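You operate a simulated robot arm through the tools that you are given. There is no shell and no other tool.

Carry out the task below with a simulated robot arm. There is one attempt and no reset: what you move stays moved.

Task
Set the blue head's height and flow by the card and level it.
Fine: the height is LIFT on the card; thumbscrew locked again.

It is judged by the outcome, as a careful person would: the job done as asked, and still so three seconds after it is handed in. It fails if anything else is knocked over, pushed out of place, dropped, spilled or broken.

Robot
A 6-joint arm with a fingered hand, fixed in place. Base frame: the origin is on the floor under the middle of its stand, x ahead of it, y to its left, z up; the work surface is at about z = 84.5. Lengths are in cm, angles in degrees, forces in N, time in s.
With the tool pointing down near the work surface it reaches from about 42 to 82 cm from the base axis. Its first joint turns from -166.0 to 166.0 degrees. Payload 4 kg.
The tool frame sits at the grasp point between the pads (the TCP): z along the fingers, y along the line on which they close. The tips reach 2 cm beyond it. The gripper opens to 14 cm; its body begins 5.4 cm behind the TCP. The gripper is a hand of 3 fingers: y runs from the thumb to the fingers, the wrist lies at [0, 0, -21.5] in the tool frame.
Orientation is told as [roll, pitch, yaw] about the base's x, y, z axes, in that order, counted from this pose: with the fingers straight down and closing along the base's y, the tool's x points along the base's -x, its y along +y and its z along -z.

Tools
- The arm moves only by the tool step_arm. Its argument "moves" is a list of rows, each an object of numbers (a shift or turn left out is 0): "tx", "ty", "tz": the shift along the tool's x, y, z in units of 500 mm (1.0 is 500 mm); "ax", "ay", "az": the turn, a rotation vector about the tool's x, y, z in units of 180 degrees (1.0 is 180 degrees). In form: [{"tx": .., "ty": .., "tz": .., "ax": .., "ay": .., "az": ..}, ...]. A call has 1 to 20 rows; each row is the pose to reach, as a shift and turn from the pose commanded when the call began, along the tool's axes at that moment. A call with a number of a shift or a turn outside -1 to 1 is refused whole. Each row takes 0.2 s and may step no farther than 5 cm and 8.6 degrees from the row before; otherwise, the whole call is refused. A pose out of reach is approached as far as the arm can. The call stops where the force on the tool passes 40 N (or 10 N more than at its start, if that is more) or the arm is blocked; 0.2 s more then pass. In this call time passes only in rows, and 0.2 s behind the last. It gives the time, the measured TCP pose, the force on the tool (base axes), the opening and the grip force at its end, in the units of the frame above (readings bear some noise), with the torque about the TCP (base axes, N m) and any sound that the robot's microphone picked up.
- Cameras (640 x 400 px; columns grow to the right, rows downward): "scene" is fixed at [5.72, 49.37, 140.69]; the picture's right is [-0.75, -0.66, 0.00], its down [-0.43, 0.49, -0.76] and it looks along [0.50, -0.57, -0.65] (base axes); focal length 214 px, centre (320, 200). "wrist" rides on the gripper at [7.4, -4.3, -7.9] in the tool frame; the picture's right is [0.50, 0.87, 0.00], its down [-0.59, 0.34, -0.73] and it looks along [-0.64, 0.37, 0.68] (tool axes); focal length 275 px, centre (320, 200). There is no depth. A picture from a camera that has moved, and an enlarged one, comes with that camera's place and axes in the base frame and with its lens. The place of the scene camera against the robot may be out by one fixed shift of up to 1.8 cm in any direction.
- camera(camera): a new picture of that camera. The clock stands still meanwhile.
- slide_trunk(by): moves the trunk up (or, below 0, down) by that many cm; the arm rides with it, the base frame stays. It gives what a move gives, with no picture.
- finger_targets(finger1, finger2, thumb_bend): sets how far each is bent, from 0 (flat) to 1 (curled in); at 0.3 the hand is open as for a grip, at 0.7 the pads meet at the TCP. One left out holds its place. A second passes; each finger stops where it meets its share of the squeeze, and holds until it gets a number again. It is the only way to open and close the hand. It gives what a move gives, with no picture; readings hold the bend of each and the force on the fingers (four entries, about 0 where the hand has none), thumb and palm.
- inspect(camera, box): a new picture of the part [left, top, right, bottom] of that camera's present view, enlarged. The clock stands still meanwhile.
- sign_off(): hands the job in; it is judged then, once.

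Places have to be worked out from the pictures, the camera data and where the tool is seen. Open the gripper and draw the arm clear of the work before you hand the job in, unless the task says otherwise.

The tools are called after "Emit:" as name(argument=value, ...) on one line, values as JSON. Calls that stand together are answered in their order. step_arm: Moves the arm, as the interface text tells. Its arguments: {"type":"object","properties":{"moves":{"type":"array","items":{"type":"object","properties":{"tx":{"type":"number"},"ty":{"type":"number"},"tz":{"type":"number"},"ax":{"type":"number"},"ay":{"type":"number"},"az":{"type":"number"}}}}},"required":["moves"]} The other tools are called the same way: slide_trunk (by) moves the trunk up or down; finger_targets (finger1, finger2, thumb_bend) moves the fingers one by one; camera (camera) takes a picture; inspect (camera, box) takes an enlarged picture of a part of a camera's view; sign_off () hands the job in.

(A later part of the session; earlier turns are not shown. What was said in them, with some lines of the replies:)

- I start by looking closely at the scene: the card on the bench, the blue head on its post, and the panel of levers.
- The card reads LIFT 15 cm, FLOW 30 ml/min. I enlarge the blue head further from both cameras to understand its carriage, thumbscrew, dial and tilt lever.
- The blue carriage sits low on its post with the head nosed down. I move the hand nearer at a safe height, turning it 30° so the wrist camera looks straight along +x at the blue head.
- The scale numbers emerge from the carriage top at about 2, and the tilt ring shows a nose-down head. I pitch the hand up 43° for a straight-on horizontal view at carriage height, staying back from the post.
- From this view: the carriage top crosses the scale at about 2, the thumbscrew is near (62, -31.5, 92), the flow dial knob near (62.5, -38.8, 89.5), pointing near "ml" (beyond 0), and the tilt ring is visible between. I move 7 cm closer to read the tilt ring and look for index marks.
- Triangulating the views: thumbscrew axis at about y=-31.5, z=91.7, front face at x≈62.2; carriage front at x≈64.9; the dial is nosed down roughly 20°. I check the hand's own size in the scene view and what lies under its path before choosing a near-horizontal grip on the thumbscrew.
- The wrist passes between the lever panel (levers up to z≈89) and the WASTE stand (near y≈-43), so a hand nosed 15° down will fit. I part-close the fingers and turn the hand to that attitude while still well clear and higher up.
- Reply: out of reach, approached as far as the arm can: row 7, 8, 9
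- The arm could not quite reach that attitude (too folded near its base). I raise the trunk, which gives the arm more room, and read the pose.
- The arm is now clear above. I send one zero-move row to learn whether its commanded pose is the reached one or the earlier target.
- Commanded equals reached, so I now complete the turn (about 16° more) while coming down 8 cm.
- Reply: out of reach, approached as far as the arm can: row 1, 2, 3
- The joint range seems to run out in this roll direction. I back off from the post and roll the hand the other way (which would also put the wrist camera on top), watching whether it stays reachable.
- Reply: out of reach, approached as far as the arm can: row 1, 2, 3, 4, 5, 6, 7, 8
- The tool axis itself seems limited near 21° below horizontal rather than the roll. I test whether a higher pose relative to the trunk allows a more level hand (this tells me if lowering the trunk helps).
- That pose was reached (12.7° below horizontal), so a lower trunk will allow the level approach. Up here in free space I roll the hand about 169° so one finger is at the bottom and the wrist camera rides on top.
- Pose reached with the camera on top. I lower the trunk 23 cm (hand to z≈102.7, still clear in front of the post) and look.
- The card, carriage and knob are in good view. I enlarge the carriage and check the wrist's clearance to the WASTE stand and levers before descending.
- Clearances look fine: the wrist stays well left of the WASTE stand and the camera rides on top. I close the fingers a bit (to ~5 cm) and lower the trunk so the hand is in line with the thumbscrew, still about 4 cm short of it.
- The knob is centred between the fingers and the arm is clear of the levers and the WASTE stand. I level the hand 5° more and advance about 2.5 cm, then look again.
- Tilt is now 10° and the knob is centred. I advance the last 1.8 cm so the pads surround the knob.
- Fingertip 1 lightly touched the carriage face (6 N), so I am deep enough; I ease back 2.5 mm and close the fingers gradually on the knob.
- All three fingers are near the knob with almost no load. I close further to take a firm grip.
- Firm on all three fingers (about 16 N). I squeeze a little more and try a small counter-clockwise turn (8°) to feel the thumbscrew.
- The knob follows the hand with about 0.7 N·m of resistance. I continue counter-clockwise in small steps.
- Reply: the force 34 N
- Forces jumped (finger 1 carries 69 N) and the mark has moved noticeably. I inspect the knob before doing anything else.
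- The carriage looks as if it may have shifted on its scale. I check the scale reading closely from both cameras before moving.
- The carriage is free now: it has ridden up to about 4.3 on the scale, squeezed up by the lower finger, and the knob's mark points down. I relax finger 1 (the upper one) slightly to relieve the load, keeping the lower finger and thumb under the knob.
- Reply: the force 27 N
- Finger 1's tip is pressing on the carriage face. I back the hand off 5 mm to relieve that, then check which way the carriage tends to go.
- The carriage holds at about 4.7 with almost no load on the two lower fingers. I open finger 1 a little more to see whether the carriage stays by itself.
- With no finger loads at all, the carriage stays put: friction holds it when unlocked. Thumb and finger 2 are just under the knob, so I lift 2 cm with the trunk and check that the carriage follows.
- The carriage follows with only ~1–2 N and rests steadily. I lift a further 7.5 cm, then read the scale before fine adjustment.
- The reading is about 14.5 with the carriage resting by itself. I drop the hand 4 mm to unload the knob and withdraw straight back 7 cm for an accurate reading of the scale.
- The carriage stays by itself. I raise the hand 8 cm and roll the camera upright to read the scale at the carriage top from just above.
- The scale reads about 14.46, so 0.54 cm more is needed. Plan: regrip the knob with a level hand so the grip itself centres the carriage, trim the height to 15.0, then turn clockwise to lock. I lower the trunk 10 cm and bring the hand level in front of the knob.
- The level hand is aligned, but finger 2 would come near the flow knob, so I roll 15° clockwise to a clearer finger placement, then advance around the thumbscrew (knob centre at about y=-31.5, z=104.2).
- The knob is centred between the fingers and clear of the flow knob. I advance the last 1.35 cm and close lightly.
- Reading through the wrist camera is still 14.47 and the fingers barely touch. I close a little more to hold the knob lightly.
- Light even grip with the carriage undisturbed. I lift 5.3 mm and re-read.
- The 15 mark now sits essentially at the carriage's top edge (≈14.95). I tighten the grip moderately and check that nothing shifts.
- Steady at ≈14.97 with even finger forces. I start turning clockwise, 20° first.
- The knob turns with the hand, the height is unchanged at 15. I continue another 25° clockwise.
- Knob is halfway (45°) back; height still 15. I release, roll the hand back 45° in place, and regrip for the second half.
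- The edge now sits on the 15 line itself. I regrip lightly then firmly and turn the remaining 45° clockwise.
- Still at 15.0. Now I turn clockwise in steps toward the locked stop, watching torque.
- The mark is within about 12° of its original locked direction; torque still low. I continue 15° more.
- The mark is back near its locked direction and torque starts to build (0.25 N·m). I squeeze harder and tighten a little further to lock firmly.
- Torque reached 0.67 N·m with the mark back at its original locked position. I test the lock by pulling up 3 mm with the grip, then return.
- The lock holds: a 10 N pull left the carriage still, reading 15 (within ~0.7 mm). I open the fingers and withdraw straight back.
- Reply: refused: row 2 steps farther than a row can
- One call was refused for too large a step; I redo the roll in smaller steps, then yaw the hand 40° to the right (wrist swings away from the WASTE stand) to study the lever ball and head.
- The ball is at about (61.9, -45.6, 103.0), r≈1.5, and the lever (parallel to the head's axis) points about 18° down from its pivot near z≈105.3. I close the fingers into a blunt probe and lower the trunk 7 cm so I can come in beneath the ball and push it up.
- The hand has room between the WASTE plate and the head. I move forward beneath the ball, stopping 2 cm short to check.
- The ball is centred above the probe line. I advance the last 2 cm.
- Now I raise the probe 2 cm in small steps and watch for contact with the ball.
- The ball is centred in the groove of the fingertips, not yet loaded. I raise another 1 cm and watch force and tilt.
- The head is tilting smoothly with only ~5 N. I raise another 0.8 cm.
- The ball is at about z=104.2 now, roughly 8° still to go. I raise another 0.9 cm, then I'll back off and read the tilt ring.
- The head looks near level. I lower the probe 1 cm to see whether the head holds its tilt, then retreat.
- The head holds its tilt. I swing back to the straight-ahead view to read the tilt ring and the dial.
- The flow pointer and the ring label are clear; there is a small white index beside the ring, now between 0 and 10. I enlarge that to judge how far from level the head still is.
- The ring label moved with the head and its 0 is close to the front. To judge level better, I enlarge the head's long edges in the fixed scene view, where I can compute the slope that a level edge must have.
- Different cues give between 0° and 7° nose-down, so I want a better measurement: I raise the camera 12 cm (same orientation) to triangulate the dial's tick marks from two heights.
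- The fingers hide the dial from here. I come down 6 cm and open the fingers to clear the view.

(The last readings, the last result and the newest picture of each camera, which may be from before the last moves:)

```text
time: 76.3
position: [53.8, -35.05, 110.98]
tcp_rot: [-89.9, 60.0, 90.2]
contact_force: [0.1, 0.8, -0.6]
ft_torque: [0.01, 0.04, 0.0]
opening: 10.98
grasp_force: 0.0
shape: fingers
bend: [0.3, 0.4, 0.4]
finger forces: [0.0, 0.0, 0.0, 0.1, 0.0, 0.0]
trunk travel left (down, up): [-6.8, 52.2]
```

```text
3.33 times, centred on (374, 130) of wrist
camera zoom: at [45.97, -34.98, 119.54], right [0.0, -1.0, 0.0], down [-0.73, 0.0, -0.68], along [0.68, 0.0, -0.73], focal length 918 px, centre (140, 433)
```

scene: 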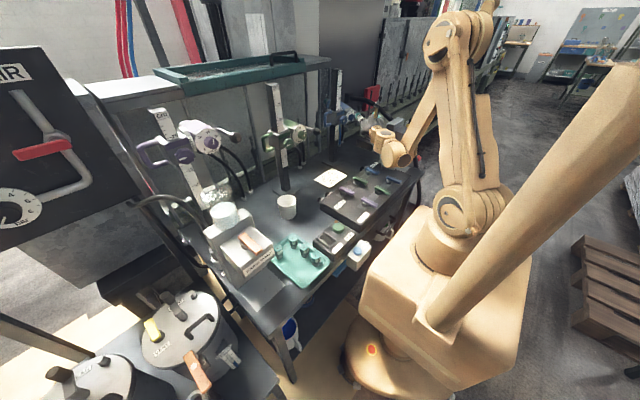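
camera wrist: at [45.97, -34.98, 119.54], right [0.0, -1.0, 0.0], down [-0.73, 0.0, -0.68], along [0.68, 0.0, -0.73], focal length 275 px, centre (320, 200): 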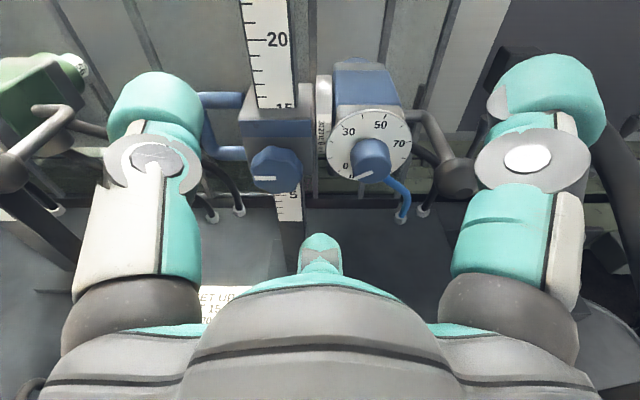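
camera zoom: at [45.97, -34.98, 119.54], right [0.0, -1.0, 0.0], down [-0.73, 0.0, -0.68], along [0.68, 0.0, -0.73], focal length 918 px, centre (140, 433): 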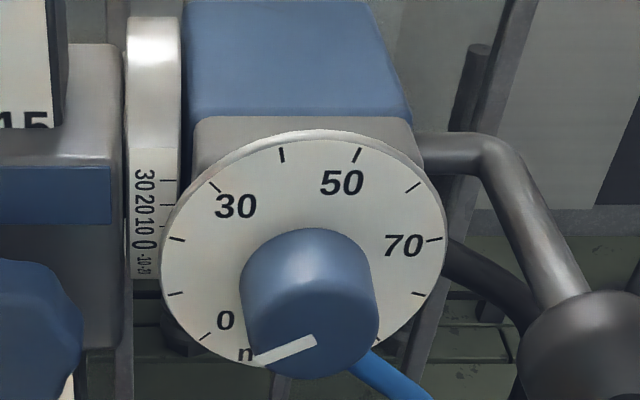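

Triangulating the dial ticks from the two heights gives x = 64.45–64.51 for all of them from z=103.2 to 108.6, so the dial face is vertical within about 0.5° – the head is level. I zoom on the ring's index to cross-check.

Emit:
inspect(camera="wrist", box=[312, 85, 352, 135])

Emit:
inspect(camera="wrist", box=[236, 90, 300, 130])

```text
8.00 times, centred on (332, 110) of wrist
camera zoom: at [45.97, -34.98, 119.54], right [0.0, -1.0, 0.0], down [-0.73, 0.0, -0.68], along [0.68, 0.0, -0.73], focal length 2202 px, centre (224, 920)
```

zoom: 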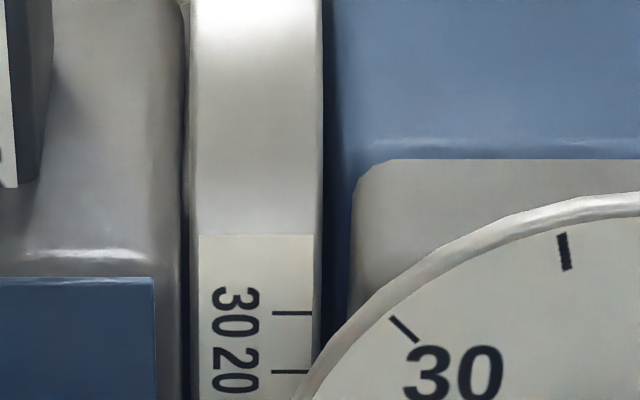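

```text
10.00 times, centred on (268, 110) of wrist
camera zoom: at [45.97, -34.98, 119.54], right [0.0, -1.0, 0.0], down [-0.73, 0.0, -0.68], along [0.68, 0.0, -0.73], focal length 2753 px, centre (840, 1100)
```

zoom: 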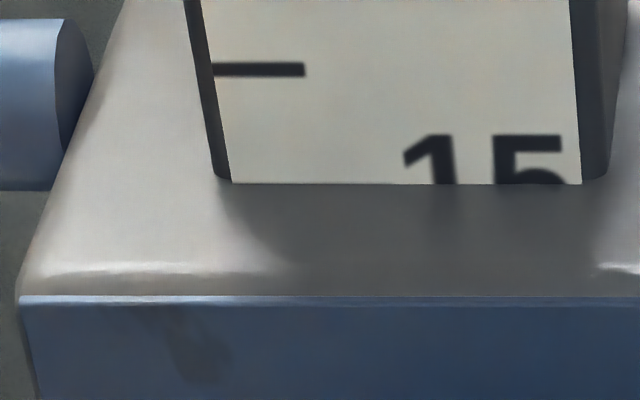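

The scale reads 15.04 and the head is level. Next the flow: the pointer is near 6 and must go to 30, i.e. about 72–75° clockwise. The knob axis is at y≈-38.95, z≈105.55, face x≈61.7. I set the fingers near knob size and go to a pre-approach yawed 15° (keeping the wrist clear of the WASTE stand).

Emit:
finger_targets(finger1=0.585, finger2=0.585, thumb_bend=0.585)

Emit:
slide_trunk(by=-5.45)

Emit:
step_arm(moves=[{"tx": 0.0034, "ty": 0.0058, "tz": 0.0076, "ax": -0.0124, "ay": 0.0005, "az": -0.0434}, {"tx": 0.0067, "ty": 0.0116, "tz": 0.0151, "ax": -0.0247, "ay": 0.0011, "az": -0.0868}, {"tx": 0.0101, "ty": 0.0174, "tz": 0.0227, "ax": -0.0371, "ay": 0.0016, "az": -0.1302}, {"tx": 0.0134, "ty": 0.0233, "tz": 0.0303, "ax": -0.0494, "ay": 0.0022, "az": -0.1736}, {"tx": 0.0168, "ty": 0.0291, "tz": 0.0379, "ax": -0.0618, "ay": 0.0027, "az": -0.217}, {"tx": 0.0201, "ty": 0.0349, "tz": 0.0454, "ax": -0.0741, "ay": 0.0033, "az": -0.2604}, {"tx": 0.0235, "ty": 0.0407, "tz": 0.053, "ax": -0.0865, "ay": 0.0038, "az": -0.3038}])

Emit:
camera(camera="wrist")

Emit:
inspect(camera="scene", box=[310, 70, 438, 170])

```text
time: 77.3
position: [53.9, -34.91, 110.95]
tcp_rot: [-90.0, 59.9, 90.2]
contact_force: [-0.2, -0.4, 0.1]
ft_torque: [0.01, 0.06, 0.0]
opening: 3.91
grasp_force: 0.1
shape: fingers
bend: [0.58, 0.58, 0.58]
finger forces: [0.0, 0.0, 0.1, 0.0, 0.0, 0.0]
trunk travel left (down, up): [-6.8, 52.2]
```

```text
time: 78.2
position: [53.93, -35.09, 105.51]
tcp_rot: [-90.0, 60.0, 90.2]
contact_force: [1.1, -0.3, -0.6]
ft_torque: [0.02, 0.02, -0.04]
opening: 3.86
grasp_force: 0.0
shape: fingers
bend: [0.58, 0.58, 0.58]
finger forces: [0.1, 0.0, 0.1, 0.0, 0.0, 0.0]
trunk travel left (down, up): [-1.3, 57.6]
```

```text
time: 79.8
position: [56.57, -37.28, 105.49]
tcp_rot: [90.1, 64.8, -105.0]
contact_force: [-0.1, -0.3, -0.3]
ft_torque: [0.03, -0.02, 0.0]
opening: 3.89
grasp_force: 0.1
shape: fingers
bend: [0.58, 0.58, 0.58]
finger forces: [0.0, 0.0, 0.0, 0.0, 0.0, 0.0]
trunk travel left (down, up): [-1.3, 57.6]
```

```text
taken
camera wrist: at [50.69, -28.52, 110.4], right [-0.15, -0.55, 0.82], down [-0.85, -0.35, -0.39], along [0.5, -0.76, -0.42], focal length 275 px, centre (320, 200)
```

wrist: 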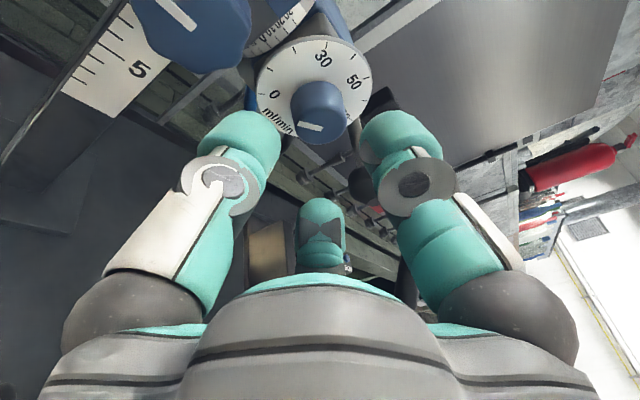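

```text
4.00 times, centred on (374, 120) of scene
camera zoom: at [5.72, 49.37, 140.69], right [-0.75, -0.66, 0.0], down [-0.43, 0.49, -0.76], along [0.5, -0.57, -0.65], focal length 858 px, centre (104, 520)
```

zoom: 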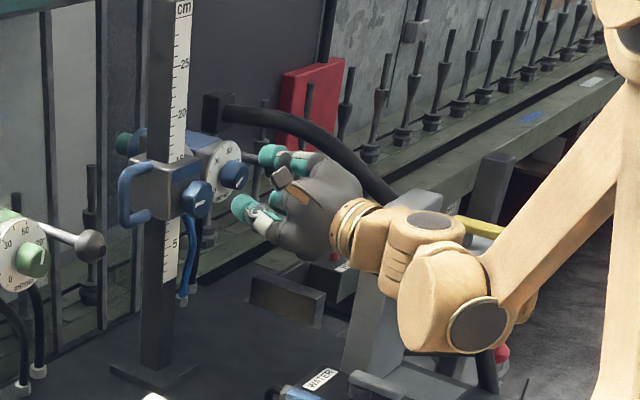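

Aligned: the knob is centred in the finger ring with the ball passing between finger 2 and finger 1. I advance 3 cm and check.

Emit:
step_arm(moves=[{"tz": 0.02}, {"tz": 0.04}, {"tz": 0.06}])

Emit:
camera(camera="wrist")

Emit:
inspect(camera="wrist", box=[230, 70, 422, 220])

```text
time: 80.7
position: [59.47, -38.13, 105.51]
tcp_rot: [90.1, 65.0, -104.8]
contact_force: [-0.4, 0.7, -0.3]
ft_torque: [0.06, -0.02, 0.0]
opening: 3.89
grasp_force: 0.0
shape: fingers
bend: [0.58, 0.58, 0.58]
finger forces: [0.0, 0.0, 0.0, 0.0, 0.0, 0.0]
trunk travel left (down, up): [-1.3, 57.6]
```

```text
taken
camera wrist: at [53.58, -29.3, 110.42], right [-0.15, -0.55, 0.82], down [-0.85, -0.35, -0.39], along [0.5, -0.76, -0.42], focal length 275 px, centre (320, 200)
```

wrist: 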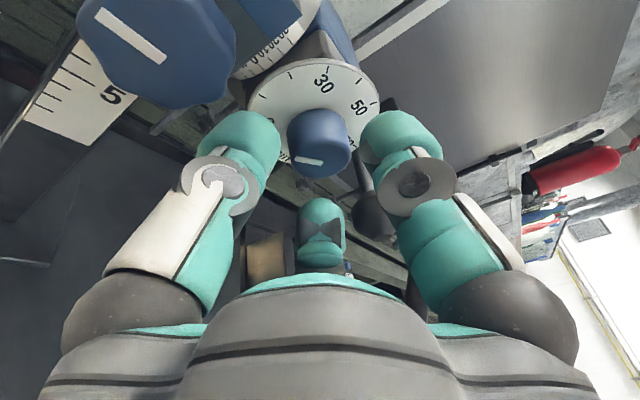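

```text
2.67 times, centred on (326, 145) of wrist
camera zoom: at [53.58, -29.3, 110.42], right [-0.15, -0.55, 0.82], down [-0.85, -0.35, -0.39], along [0.5, -0.76, -0.42], focal length 734 px, centre (304, 347)
```

zoom: 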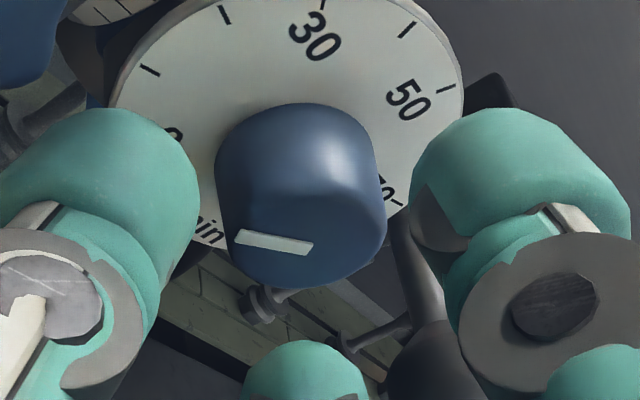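

Well centred. I advance the last 1.7 cm so the fingertips surround the knob, watching forces.

Emit:
step_arm(moves=[{"tz": 0.012}, {"tz": 0.024}, {"tz": 0.034}])

Emit:
camera(camera="wrist")

Emit:
inspect(camera="wrist", box=[230, 90, 422, 240])

```text
time: 81.5
position: [61.2, -38.69, 105.55]
tcp_rot: [90.0, 65.0, -104.9]
contact_force: [0.4, -0.7, -0.5]
ft_torque: [0.0, 0.01, 0.01]
opening: 3.85
grasp_force: 0.1
shape: fingers
bend: [0.58, 0.58, 0.58]
finger forces: [0.0, 0.1, 0.1, 0.1, 0.1, 0.1]
trunk travel left (down, up): [-1.3, 57.6]
```

```text
taken
camera wrist: at [55.23, -29.75, 110.43], right [-0.15, -0.55, 0.82], down [-0.85, -0.35, -0.39], along [0.5, -0.76, -0.42], focal length 275 px, centre (320, 200)
```

wrist: 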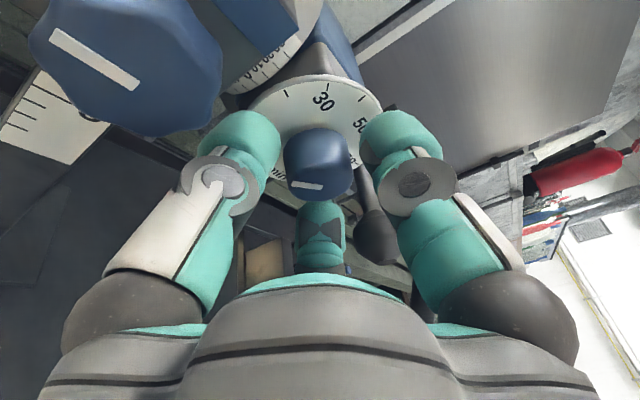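

```text
2.67 times, centred on (326, 165) of wrist
camera zoom: at [55.23, -29.75, 110.43], right [-0.15, -0.55, 0.82], down [-0.85, -0.35, -0.39], along [0.5, -0.76, -0.42], focal length 734 px, centre (304, 293)
```

zoom: 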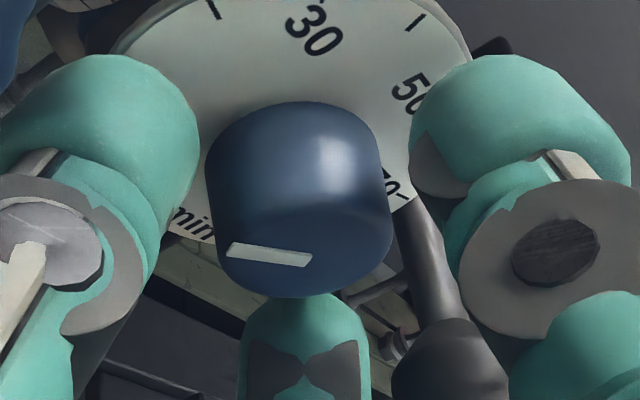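

No contact yet; I close gently on the flow knob.

Emit:
finger_targets(finger1=0.62, finger2=0.62, thumb_bend=0.62)

Emit:
finger_targets(finger1=0.65, finger2=0.65, thumb_bend=0.65)

Emit:
camera(camera="wrist")

```text
time: 82.5
position: [61.22, -38.61, 105.59]
tcp_rot: [90.0, 65.0, -104.9]
contact_force: [0.6, -0.1, 0.9]
ft_torque: [-0.01, -0.03, -0.03]
opening: 2.86
grasp_force: 2.4
shape: fingers
bend: [0.61, 0.61, 0.61]
finger forces: [1.0, 1.4, 0.1, 0.0, 1.0, 0.0]
trunk travel left (down, up): [-1.3, 57.6]
```

```text
time: 83.5
position: [61.15, -38.57, 105.58]
tcp_rot: [90.0, 65.0, -104.9]
contact_force: [2.0, -0.6, 0.8]
ft_torque: [0.0, -0.01, 0.02]
opening: 2.7
grasp_force: 6.7
shape: fingers
bend: [0.62, 0.62, 0.63]
finger forces: [4.4, 4.5, 0.0, 0.0, 4.6, 0.0]
trunk travel left (down, up): [-1.3, 57.6]
```

```text
taken
camera wrist: at [55.23, -29.74, 110.43], right [-0.15, -0.55, 0.82], down [-0.85, -0.35, -0.39], along [0.5, -0.76, -0.42], focal length 275 px, centre (320, 200)
```

wrist: 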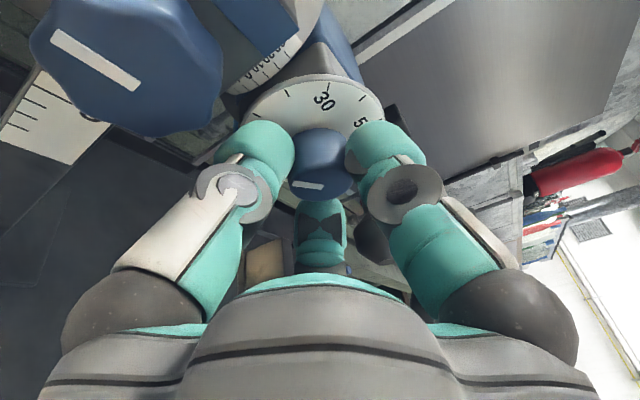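

Even 4.5 N on each finger. I turn clockwise 12° to see that the knob follows.

Emit:
step_arm(moves=[{"az": 0.022}, {"az": 0.044}, {"az": 0.067}])

Emit:
camera(camera="wrist")

```text
time: 84.2
position: [61.11, -38.57, 105.46]
tcp_rot: [89.9, 77.1, -104.8]
contact_force: [0.9, -0.4, -0.5]
ft_torque: [-0.04, 0.12, 0.0]
opening: 2.7
grasp_force: 7.3
shape: fingers
bend: [0.62, 0.62, 0.63]
finger forces: [4.1, 4.6, 0.0, 0.0, 5.3, 0.0]
trunk travel left (down, up): [-1.3, 57.6]
```

```text
taken
camera wrist: at [54.92, -30.88, 111.78], right [-0.19, -0.71, 0.68], down [-0.83, -0.26, -0.5], along [0.53, -0.66, -0.54], focal length 275 px, centre (320, 200)
```

wrist: 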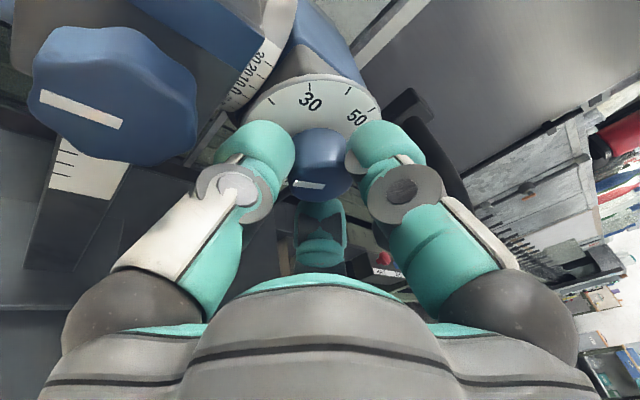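

The knob follows with little torque. I continue to 40° total.

Emit:
step_arm(moves=[{"az": 0.026}, {"az": 0.052}, {"az": 0.078}, {"az": 0.104}, {"az": 0.13}, {"az": 0.156}])

Emit:
camera(camera="wrist")

Emit:
inspect(camera="wrist", box=[230, 60, 422, 210])

```text
time: 85.7
position: [61.17, -38.56, 105.55]
tcp_rot: [-90.0, 74.8, 75.2]
contact_force: [0.4, -0.1, 0.2]
ft_torque: [-0.01, 0.12, 0.06]
opening: 2.74
grasp_force: 7.3
shape: fingers
bend: [0.62, 0.62, 0.63]
finger forces: [5.0, 5.0, 0.1, 0.0, 5.1, 0.0]
trunk travel left (down, up): [-1.3, 57.6]
```

```text
taken
camera wrist: at [54.02, -34.36, 113.79], right [-0.25, -0.93, 0.26], down [-0.75, 0.02, -0.66], along [0.61, -0.36, -0.71], focal length 275 px, centre (320, 200)
```

wrist: 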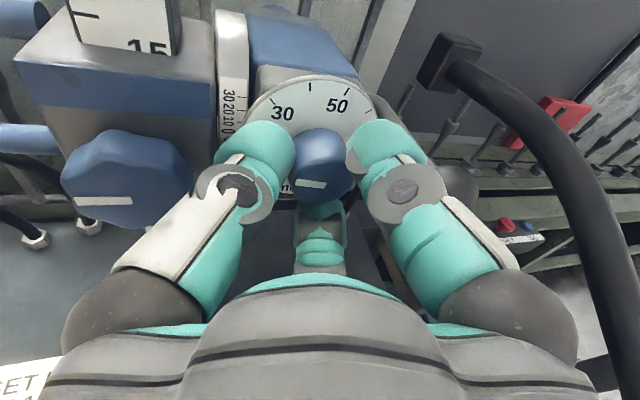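

```text
2.67 times, centred on (326, 135) of wrist
camera zoom: at [54.02, -34.36, 113.79], right [-0.25, -0.93, 0.26], down [-0.75, 0.02, -0.66], along [0.61, -0.36, -0.71], focal length 734 px, centre (304, 373)
```

zoom: 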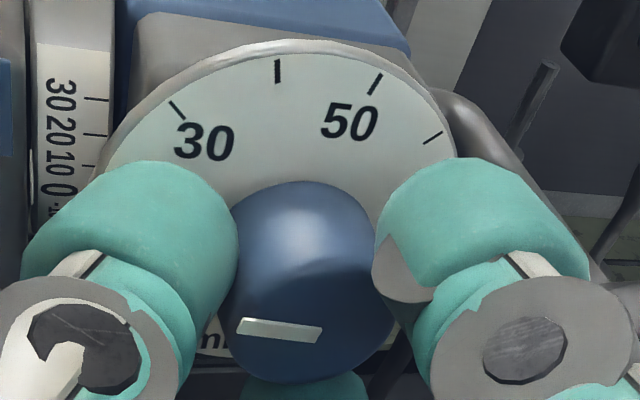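

The pointer is now around 18 (about 35° more to go). I open slightly, roll back 40°, and regrip for the second stroke.

Emit:
finger_targets(finger1=0.585, finger2=0.585, thumb_bend=0.585)

Emit:
step_arm(moves=[{"az": -0.037}, {"az": -0.074}, {"az": -0.111}, {"az": -0.148}, {"az": -0.185}, {"az": -0.222}])

Emit:
finger_targets(finger1=0.62, finger2=0.62, thumb_bend=0.62)

Emit:
finger_targets(finger1=0.65, finger2=0.65, thumb_bend=0.65)

Emit:
camera(camera="wrist")

```text
time: 86.7
position: [61.03, -38.49, 105.59]
tcp_rot: [-90.0, 74.9, 75.1]
contact_force: [-0.2, -0.1, 0.3]
ft_torque: [0.0, 0.01, -0.02]
opening: 3.83
grasp_force: 0.1
shape: fingers
bend: [0.58, 0.58, 0.58]
finger forces: [0.0, 0.0, 0.0, 0.1, 0.0, 0.0]
trunk travel left (down, up): [-1.3, 57.6]
```

```text
time: 88.0
position: [61.14, -38.43, 105.56]
tcp_rot: [90.1, 65.1, -105.0]
contact_force: [0.2, 0.1, -0.7]
ft_torque: [-0.02, 0.0, 0.0]
opening: 3.84
grasp_force: 0.0
shape: fingers
bend: [0.58, 0.58, 0.58]
finger forces: [0.1, 0.0, 0.0, 0.0, 0.0, 0.0]
trunk travel left (down, up): [-1.3, 57.6]
```

```text
time: 89.0
position: [61.06, -38.59, 105.45]
tcp_rot: [90.0, 65.1, -104.9]
contact_force: [-0.1, -0.8, -0.1]
ft_torque: [-0.03, 0.02, 0.01]
opening: 2.88
grasp_force: 1.7
shape: fingers
bend: [0.61, 0.61, 0.61]
finger forces: [1.2, 1.3, 0.1, 0.1, 1.1, 0.1]
trunk travel left (down, up): [-1.3, 57.6]
```

```text
time: 90.0
position: [61.03, -38.55, 105.56]
tcp_rot: [89.9, 65.1, -104.9]
contact_force: [1.2, -0.1, 0.9]
ft_torque: [0.0, -0.02, 0.05]
opening: 2.71
grasp_force: 7.0
shape: fingers
bend: [0.62, 0.62, 0.63]
finger forces: [4.3, 4.5, 0.0, 0.1, 4.8, 0.0]
trunk travel left (down, up): [-1.3, 57.6]
```

```text
taken
camera wrist: at [55.21, -29.73, 110.47], right [-0.15, -0.56, 0.82], down [-0.85, -0.35, -0.39], along [0.5, -0.75, -0.42], focal length 275 px, centre (320, 200)
```

wrist: 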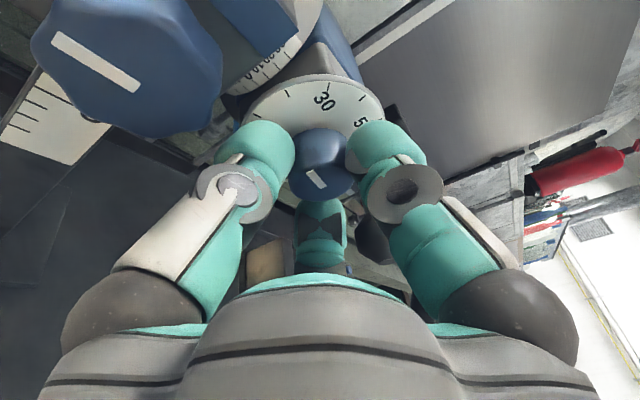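

Regripped evenly. I turn clockwise another 30° and then measure.

Emit:
step_arm(moves=[{"az": 0.028}, {"az": 0.056}, {"az": 0.083}, {"az": 0.111}, {"az": 0.139}, {"az": 0.167}])

Emit:
camera(camera="wrist")

Emit:
inspect(camera="wrist", box=[230, 60, 422, 210])

```text
time: 91.5
position: [61.1, -38.62, 105.61]
tcp_rot: [-89.9, 84.7, 75.2]
contact_force: [-0.2, 0.7, -0.2]
ft_torque: [0.02, 0.13, 0.09]
opening: 2.72
grasp_force: 7.4
shape: fingers
bend: [0.62, 0.62, 0.63]
finger forces: [4.6, 4.9, 0.0, 0.0, 5.4, 0.0]
trunk travel left (down, up): [-1.3, 57.6]
```

```text
taken
camera wrist: at [54.35, -33.01, 113.32], right [-0.23, -0.88, 0.42], down [-0.78, -0.09, -0.62], along [0.58, -0.47, -0.67], focal length 275 px, centre (320, 200)
```

wrist: 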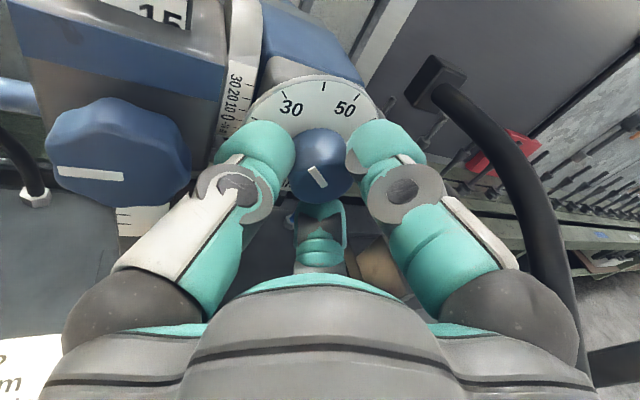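

```text
2.67 times, centred on (326, 135) of wrist
camera zoom: at [54.35, -33.01, 113.32], right [-0.23, -0.88, 0.42], down [-0.78, -0.09, -0.62], along [0.58, -0.47, -0.67], focal length 734 px, centre (304, 373)
```

zoom: 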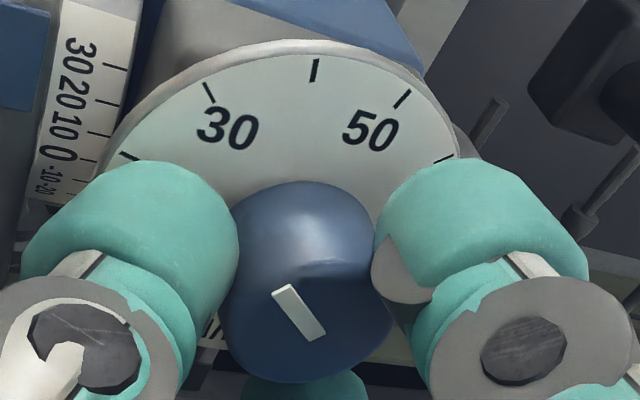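

The pointer is at about 28 (141° vs 135° for 30). I turn a further 7°.

Emit:
step_arm(moves=[{"az": 0.013}, {"az": 0.026}, {"az": 0.039}])

Emit:
camera(camera="wrist")

Emit:
inspect(camera="wrist", box=[270, 110, 366, 200])

```text
time: 92.2
position: [61.13, -38.51, 105.54]
tcp_rot: [-90.0, 77.7, 75.2]
contact_force: [-0.1, 2.0, -0.4]
ft_torque: [-0.03, 0.15, 0.1]
opening: 2.74
grasp_force: 8.2
shape: fingers
bend: [0.62, 0.62, 0.63]
finger forces: [4.7, 5.1, 0.1, 0.1, 5.7, 0.0]
trunk travel left (down, up): [-1.3, 57.6]
```

```text
taken
camera wrist: at [54.1, -33.96, 113.69], right [-0.24, -0.92, 0.3], down [-0.76, -0.01, -0.65], along [0.6, -0.39, -0.7], focal length 275 px, centre (320, 200)
```

wrist: 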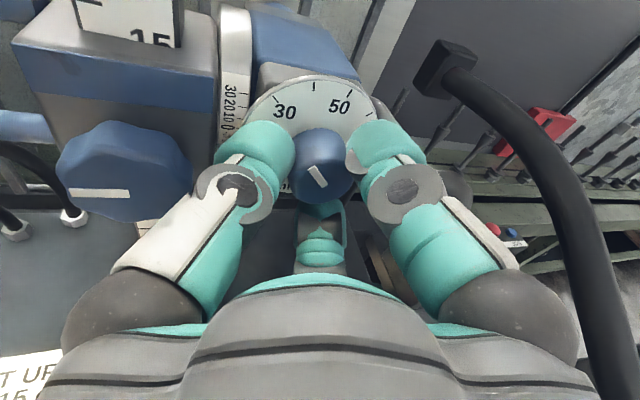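

```text
4.44 times, centred on (318, 155) of wrist
camera zoom: at [54.1, -33.96, 113.69], right [-0.24, -0.92, 0.3], down [-0.76, -0.01, -0.65], along [0.6, -0.39, -0.7], focal length 1224 px, centre (329, 400)
```

zoom: 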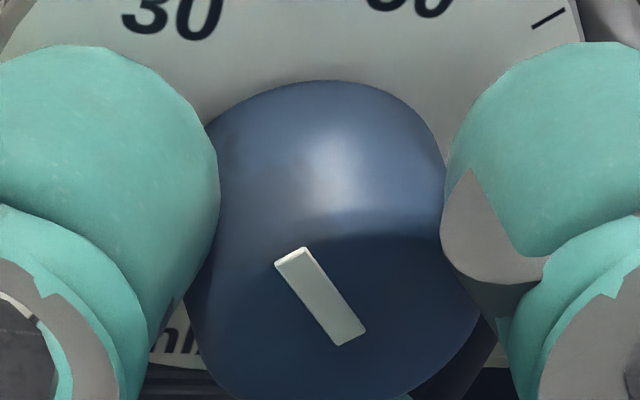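

By this view the pointer is at about 133–135°, i.e. ≈30. I release, back straight out along the hand's axis, and check from a clear view.

Emit:
finger_targets(finger1=0.58, finger2=0.58, thumb_bend=0.58)

Emit:
step_arm(moves=[{"tz": -0.03}, {"tz": -0.07}, {"tz": -0.12}, {"tz": -0.16}])

Emit:
camera(camera="wrist")

Emit:
inspect(camera="wrist", box=[250, 0, 442, 120])

```text
time: 93.2
position: [61.1, -38.54, 105.65]
tcp_rot: [-90.0, 77.8, 75.2]
contact_force: [0.5, 0.2, 0.6]
ft_torque: [0.01, -0.02, 0.02]
opening: 4.17
grasp_force: 0.0
shape: fingers
bend: [0.57, 0.57, 0.57]
finger forces: [0.0, 0.0, 0.0, 0.0, 0.1, 0.0]
trunk travel left (down, up): [-1.3, 57.6]
```

```text
time: 94.2
position: [53.29, -36.45, 105.45]
tcp_rot: [-89.9, 77.8, 75.2]
contact_force: [-0.4, 1.0, -0.9]
ft_torque: [-0.01, 0.0, -0.02]
opening: 4.14
grasp_force: 0.1
shape: fingers
bend: [0.57, 0.57, 0.57]
finger forces: [0.0, 0.1, 0.0, 0.0, 0.1, 0.1]
trunk travel left (down, up): [-1.3, 57.6]
```

```text
taken
camera wrist: at [46.31, -31.87, 113.64], right [-0.24, -0.92, 0.31], down [-0.76, -0.01, -0.65], along [0.6, -0.39, -0.7], focal length 275 px, centre (320, 200)
```

wrist: 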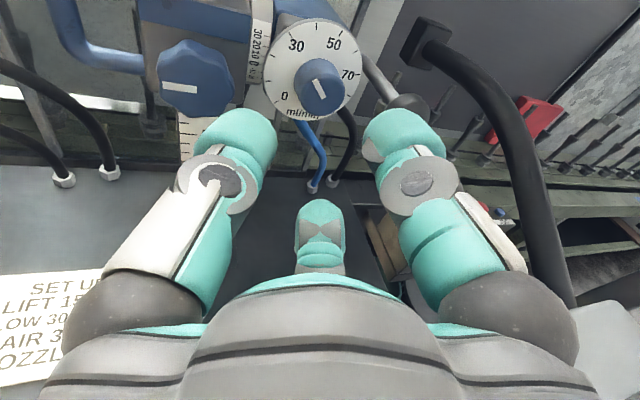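

```text
3.33 times, centred on (346, 60) of wrist
camera zoom: at [46.31, -31.87, 113.64], right [-0.24, -0.92, 0.31], down [-0.76, -0.01, -0.65], along [0.6, -0.39, -0.7], focal length 918 px, centre (233, 667)
```

zoom: 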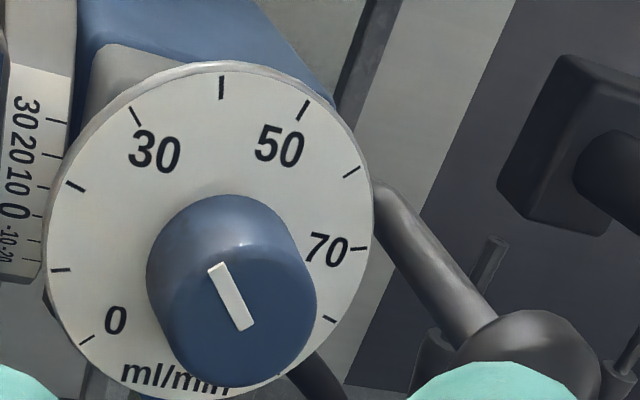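

From this oblique view the pointer seems slightly past 30. I go back to the straight-on viewing pose for a trustworthy reading.

Emit:
step_arm(moves=[{"tx": -0.0051, "ty": -0.0095, "tz": 0.0014, "ax": 0.026, "ay": -0.01, "az": 0.0328}, {"tx": -0.0103, "ty": -0.019, "tz": 0.0027, "ax": 0.052, "ay": -0.0201, "az": 0.0655}, {"tx": -0.0154, "ty": -0.0285, "tz": 0.0041, "ax": 0.078, "ay": -0.0301, "az": 0.0983}])

Emit:
camera(camera="wrist")

Emit:
inspect(camera="wrist", box=[320, 10, 448, 130])

Emit:
inspect(camera="wrist", box=[200, 0, 328, 130])

```text
time: 95.0
position: [53.94, -35.08, 105.05]
tcp_rot: [-90.1, 59.8, 90.2]
contact_force: [-0.1, -0.2, 0.4]
ft_torque: [0.02, 0.01, 0.01]
opening: 4.17
grasp_force: 0.0
shape: fingers
bend: [0.57, 0.57, 0.57]
finger forces: [0.0, 0.0, 0.0, 0.0, 0.0, 0.0]
trunk travel left (down, up): [-1.3, 57.6]
```

```text
taken
camera wrist: at [46.07, -35.05, 113.62], right [0.0, -1.0, 0.0], down [-0.73, 0.0, -0.68], along [0.68, 0.0, -0.73], focal length 275 px, centre (320, 200)
```

wrist: 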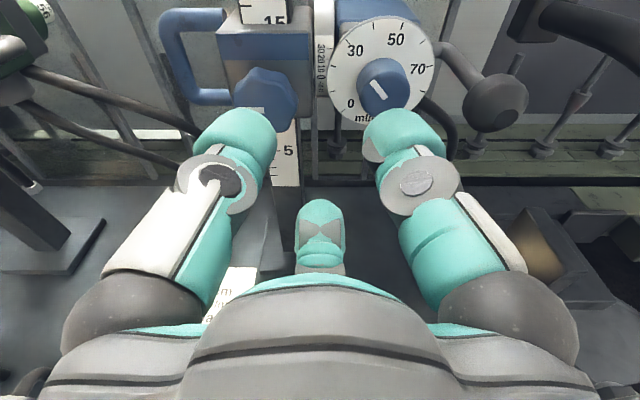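

```text
3.33 times, centred on (384, 70) of wrist
camera zoom: at [46.07, -35.05, 113.62], right [0.0, -1.0, 0.0], down [-0.73, 0.0, -0.68], along [0.68, 0.0, -0.73], focal length 918 px, centre (107, 633)
```

zoom: 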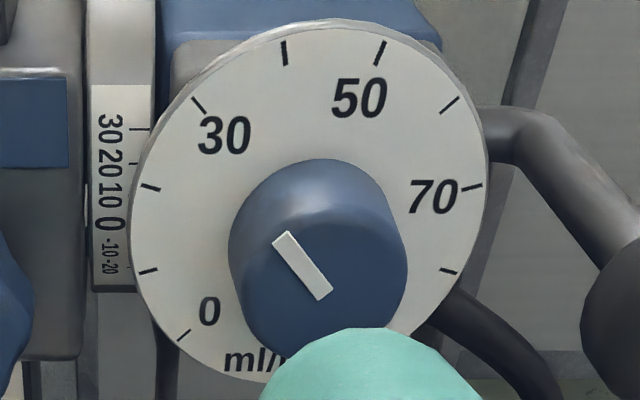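

```text
3.08 times, centred on (264, 65) of wrist
camera zoom: at [46.07, -35.05, 113.62], right [0.0, -1.0, 0.0], down [-0.73, 0.0, -0.68], along [0.68, 0.0, -0.73], focal length 847 px, centre (492, 615)
```

zoom: 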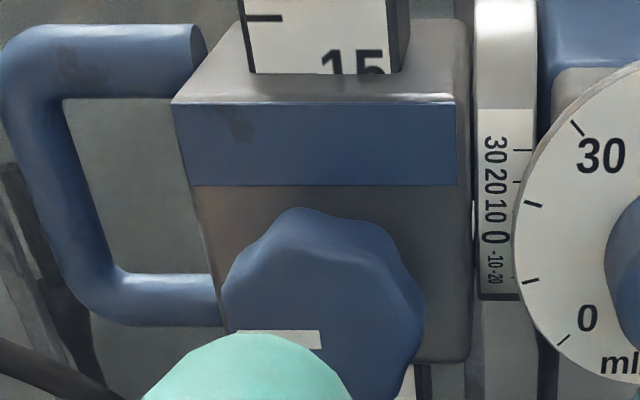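

The pointer computes to about 133° (30.8), the height to 15.0 and the thumbscrew mark is horizontal. I zoom in to refine the flow reading.

Emit:
inspect(camera="wrist", box=[356, 56, 412, 112])

Emit:
inspect(camera="wrist", box=[330, 15, 442, 105])

Emit:
inspect(camera="scene", box=[334, 96, 362, 114])

```text
7.14 times, centred on (384, 84) of wrist
camera zoom: at [46.07, -35.05, 113.62], right [0.0, -1.0, 0.0], down [-0.73, 0.0, -0.68], along [0.68, 0.0, -0.73], focal length 1966 px, centre (-137, 1029)
```

zoom: 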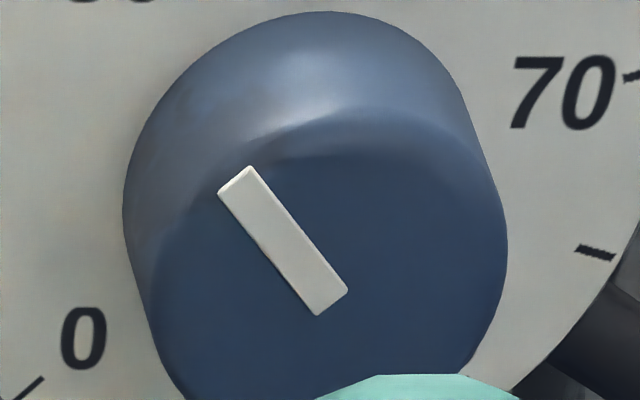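

```text
4.44 times, centred on (386, 60) of wrist
camera zoom: at [46.07, -35.05, 113.62], right [0.0, -1.0, 0.0], down [-0.73, 0.0, -0.68], along [0.68, 0.0, -0.73], focal length 1224 px, centre (27, 822)
```

zoom: 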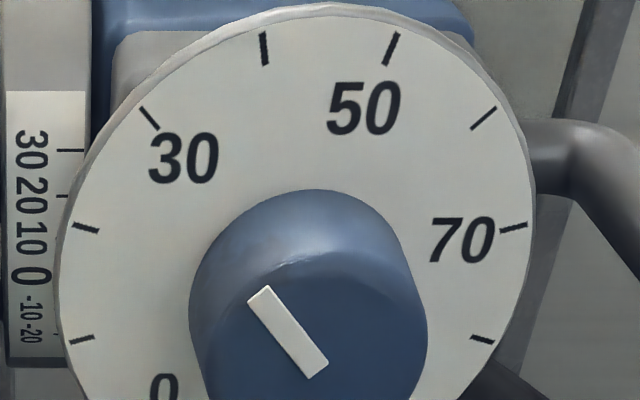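

```text
16.00 times, centred on (348, 105) of scene
camera zoom: at [5.72, 49.37, 140.69], right [-0.75, -0.66, 0.0], down [-0.43, 0.49, -0.76], along [0.5, -0.57, -0.65], focal length 3432 px, centre (-128, 1720)
```

zoom: 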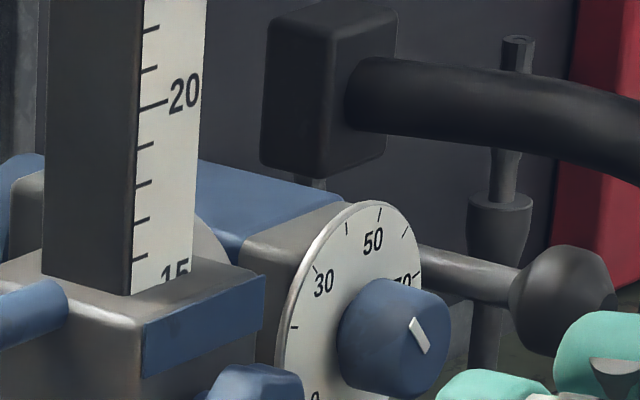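

Flow computes to 30.7, height 15.03. I take one more close look at the tilt ring's index area to be sure about level.

Emit:
inspect(camera="wrist", box=[308, 30, 348, 90])

Emit:
inspect(camera="scene", box=[150, 120, 250, 190])

Emit:
inspect(camera="scene", box=[260, 115, 325, 160])

```text
6.67 times, centred on (328, 60) of wrist
camera zoom: at [46.07, -35.05, 113.62], right [0.0, -1.0, 0.0], down [-0.73, 0.0, -0.68], along [0.68, 0.0, -0.73], focal length 1835 px, centre (267, 1133)
```

zoom: 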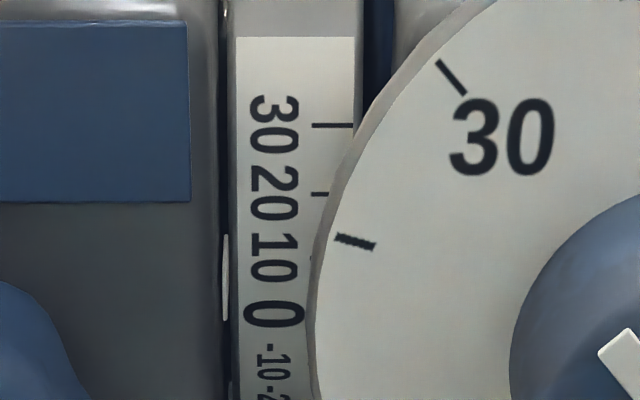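

```text
5.71 times, centred on (200, 155) of scene
camera zoom: at [5.72, 49.37, 140.69], right [-0.75, -0.66, 0.0], down [-0.43, 0.49, -0.76], along [0.5, -0.57, -0.65], focal length 1226 px, centre (1006, 457)
```

zoom: 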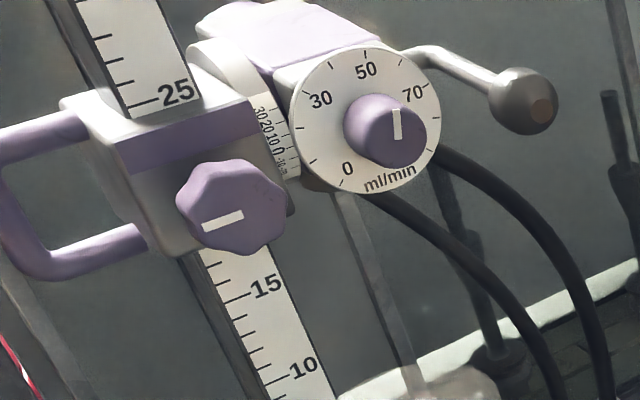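

```text
8.89 times, centred on (292, 138) of scene
camera zoom: at [5.72, 49.37, 140.69], right [-0.75, -0.66, 0.0], down [-0.43, 0.49, -0.76], along [0.5, -0.57, -0.65], focal length 1906 px, centre (564, 756)
```

zoom: 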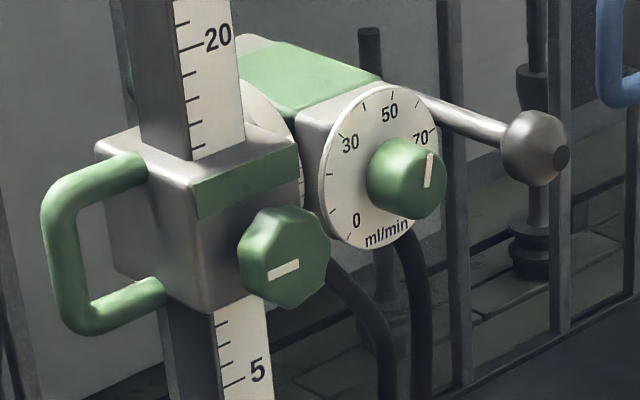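

Geometry says level (dial face vertical within ~0.5°). As an independent check I zoom strongly on the head's top edge in the fixed scene camera to compute its slope.

Emit:
inspect(camera="scene", box=[345, 103, 359, 111])

Emit:
inspect(camera="scene", box=[358, 106, 374, 116])

Emit:
inspect(camera="scene", box=[295, 110, 325, 130])

```text
16.00 times, centred on (352, 107) of scene
camera zoom: at [5.72, 49.37, 140.69], right [-0.75, -0.66, 0.0], down [-0.43, 0.49, -0.76], along [0.5, -0.57, -0.65], focal length 3432 px, centre (-192, 1688)
```

zoom: 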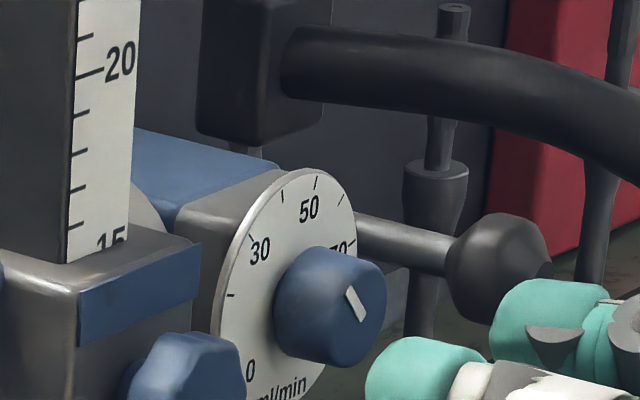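

```text
16.00 times, centred on (366, 111) of scene
camera zoom: at [5.72, 49.37, 140.69], right [-0.75, -0.66, 0.0], down [-0.43, 0.49, -0.76], along [0.5, -0.57, -0.65], focal length 3432 px, centre (-416, 1624)
```

zoom: 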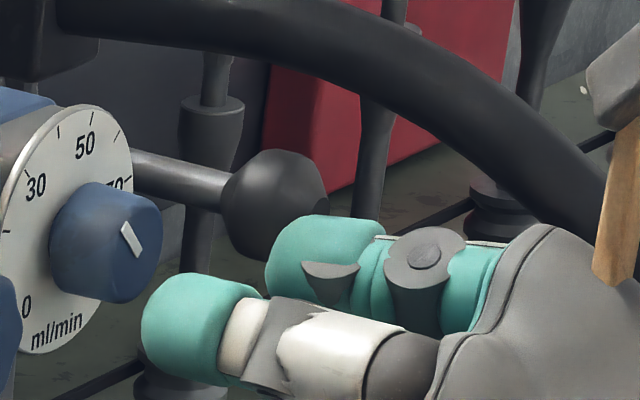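

```text
16.00 times, centred on (310, 120) of scene
camera zoom: at [5.72, 49.37, 140.69], right [-0.75, -0.66, 0.0], down [-0.43, 0.49, -0.76], along [0.5, -0.57, -0.65], focal length 3432 px, centre (480, 1480)
```

zoom: 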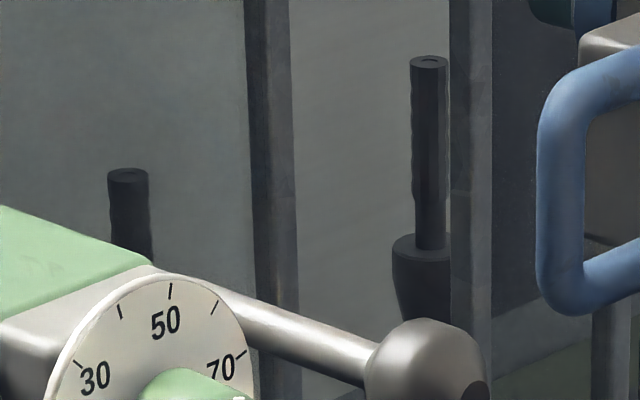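

The top edge slope gives about 1° – consistent with level. I look at the purple and green heads' rings (same design) to understand how their index relates to 0.

Emit:
inspect(camera="scene", box=[185, 130, 215, 150])

Emit:
inspect(camera="scene", box=[275, 122, 305, 142])

```text
16.00 times, centred on (200, 140) of scene
camera zoom: at [5.72, 49.37, 140.69], right [-0.75, -0.66, 0.0], down [-0.43, 0.49, -0.76], along [0.5, -0.57, -0.65], focal length 3432 px, centre (2240, 1160)
```

zoom: 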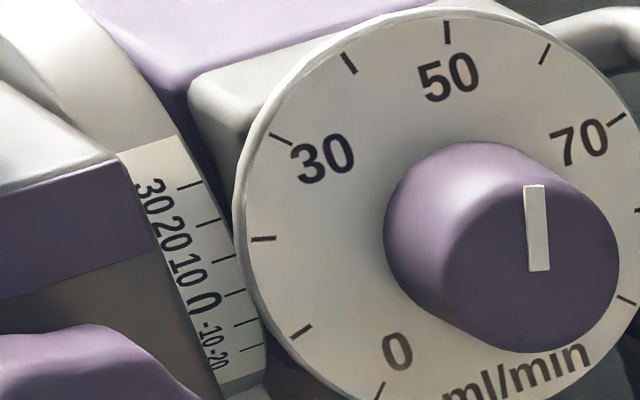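

```text
16.00 times, centred on (290, 132) of scene
camera zoom: at [5.72, 49.37, 140.69], right [-0.75, -0.66, 0.0], down [-0.43, 0.49, -0.76], along [0.5, -0.57, -0.65], focal length 3432 px, centre (800, 1288)
```

zoom: 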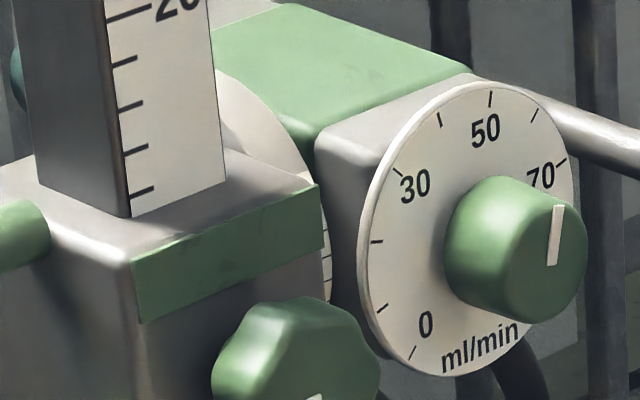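

The green head (level reference) shows the same edge slope as the blue one, so the blue head is level; height reads 15.0, flow ≈30.5, thumbscrew locked. I raise the arm clear with the trunk and open the hand.

Emit:
slide_trunk(by=18)

Emit:
finger_targets(finger1=0.3, finger2=0.3, thumb_bend=0.3)

Emit:
camera(camera="wrist")

Emit:
camera(camera="scene")

Emit:
inspect(camera="scene", box=[320, 70, 400, 150])

```text
time: 97.0
position: [54.05, -35.04, 123.04]
tcp_rot: [-90.0, 60.1, 90.1]
contact_force: [1.0, 0.1, 0.2]
ft_torque: [-0.01, -0.02, -0.01]
opening: 4.2
grasp_force: 0.1
shape: fingers
bend: [0.57, 0.57, 0.57]
finger forces: [0.0, 0.1, 0.0, 0.0, 0.1, 0.0]
trunk travel left (down, up): [-19.3, 39.6]
```

```text
time: 98.0
position: [54.02, -35.09, 123.14]
tcp_rot: [-89.9, 60.0, 90.1]
contact_force: [0.0, 0.7, -0.1]
ft_torque: [-0.01, -0.04, -0.02]
opening: 12.41
grasp_force: 0.0
shape: fingers
bend: [0.3, 0.3, 0.3]
finger forces: [0.1, 0.0, 0.0, 0.0, 0.0, 0.1]
trunk travel left (down, up): [-19.3, 39.6]
```

```text
taken
camera wrist: at [46.06, -35.03, 131.63], right [0.0, -1.0, 0.0], down [-0.73, 0.0, -0.68], along [0.68, 0.0, -0.73], focal length 275 px, centre (320, 200)
```

wrist: 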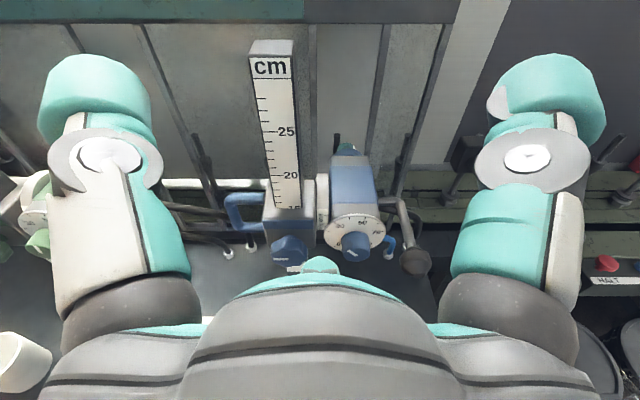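

```text
taken
```

scene: 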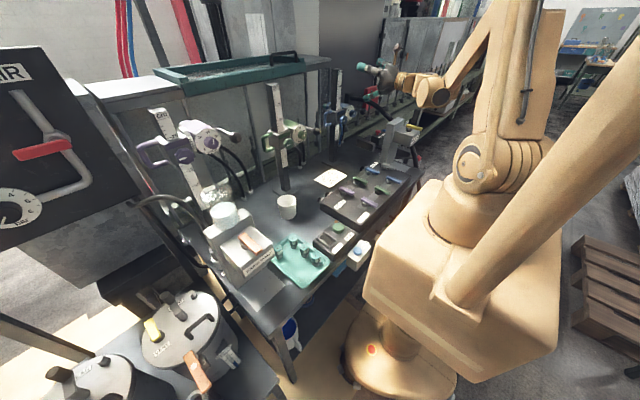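

```text
5.00 times, centred on (360, 110) of scene
camera zoom: at [5.72, 49.37, 140.69], right [-0.75, -0.66, 0.0], down [-0.43, 0.49, -0.76], along [0.5, -0.57, -0.65], focal length 1072 px, centre (120, 650)
```

zoom: 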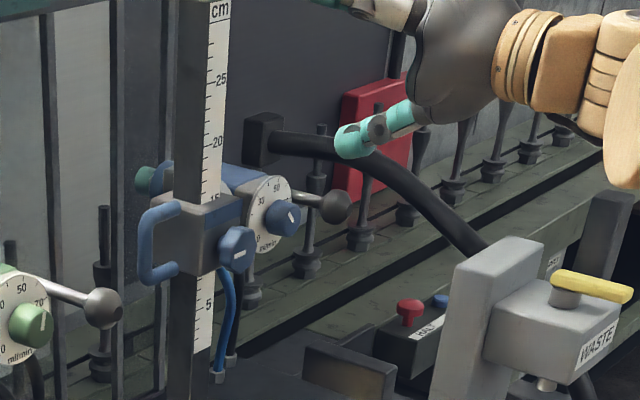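

Everything is in place and the arm is clear. One last zoom on the scale edge and dial from above before handing in.

Emit:
inspect(camera="wrist", box=[250, 170, 330, 220])

Emit:
inspect(camera="wrist", box=[310, 140, 438, 280])

```text
8.00 times, centred on (290, 195) of wrist
camera zoom: at [46.06, -35.03, 131.63], right [0.0, -1.0, 0.0], down [-0.73, 0.0, -0.68], along [0.68, 0.0, -0.73], focal length 2202 px, centre (560, 240)
```

zoom: 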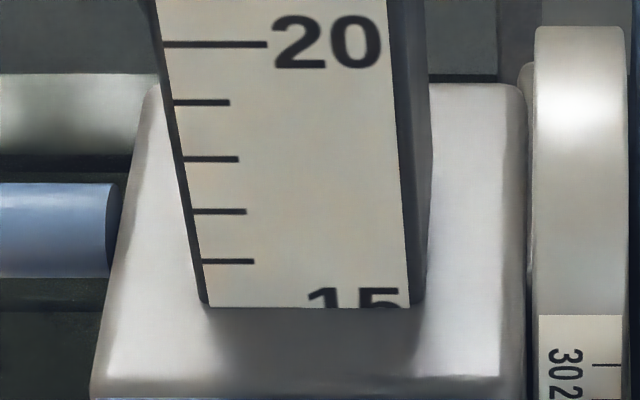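

```text
2.86 times, centred on (374, 210) of wrist
camera zoom: at [46.06, -35.03, 131.63], right [0.0, -1.0, 0.0], down [-0.73, 0.0, -0.68], along [0.68, 0.0, -0.73], focal length 786 px, centre (166, 171)
```

zoom: 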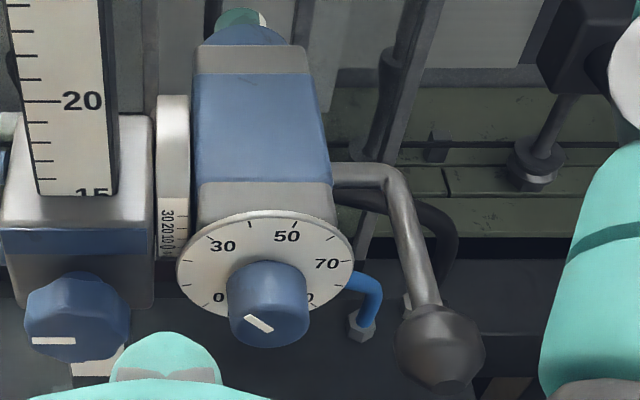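

Final readings: carriage top edge at 15.0, thumbscrew mark in its locked position, flow pointer at 30, head level, everything else untouched, hand open and clear. I hand the job in.

Emit:
sign_off()

```text
The job is handed in.
```

The blue head is set to the card and handed in. The sign-off gave no verdict, so these are my own final readings from the camera views:

| Item | Card / goal | Final reading |
|---|---|---|
| Height (LIFT) | 15 cm | about 15.0 cm at the carriage's top edge |
| Flow | 30 ml/min | about 30.7 ml/min |
| Level | level | dial face vertical within about 0.5°; top edge within about 1° of level |
| Thumbscrew | locked | mark back at its original position; a pull of about 10 N did not move the carriage |

- **Height reference:** I took the top edge of the carriage as the reading line. It sat exactly at 2 before I moved anything, and I saw no other height pointer.
- **Tilt ring:** The ring label at the front reads nearer 10 than 0 with the head level. I found no clear index for it, so I went by the dial and the head's edges. The green head's top edge measures level to about the same degree.
- **Other items:** I did not set AIR or NOZZLE, since the task asked only for height, flow and level. I saw nothing knocked or pushed out of place. The hand is open and the arm is clear of the work.
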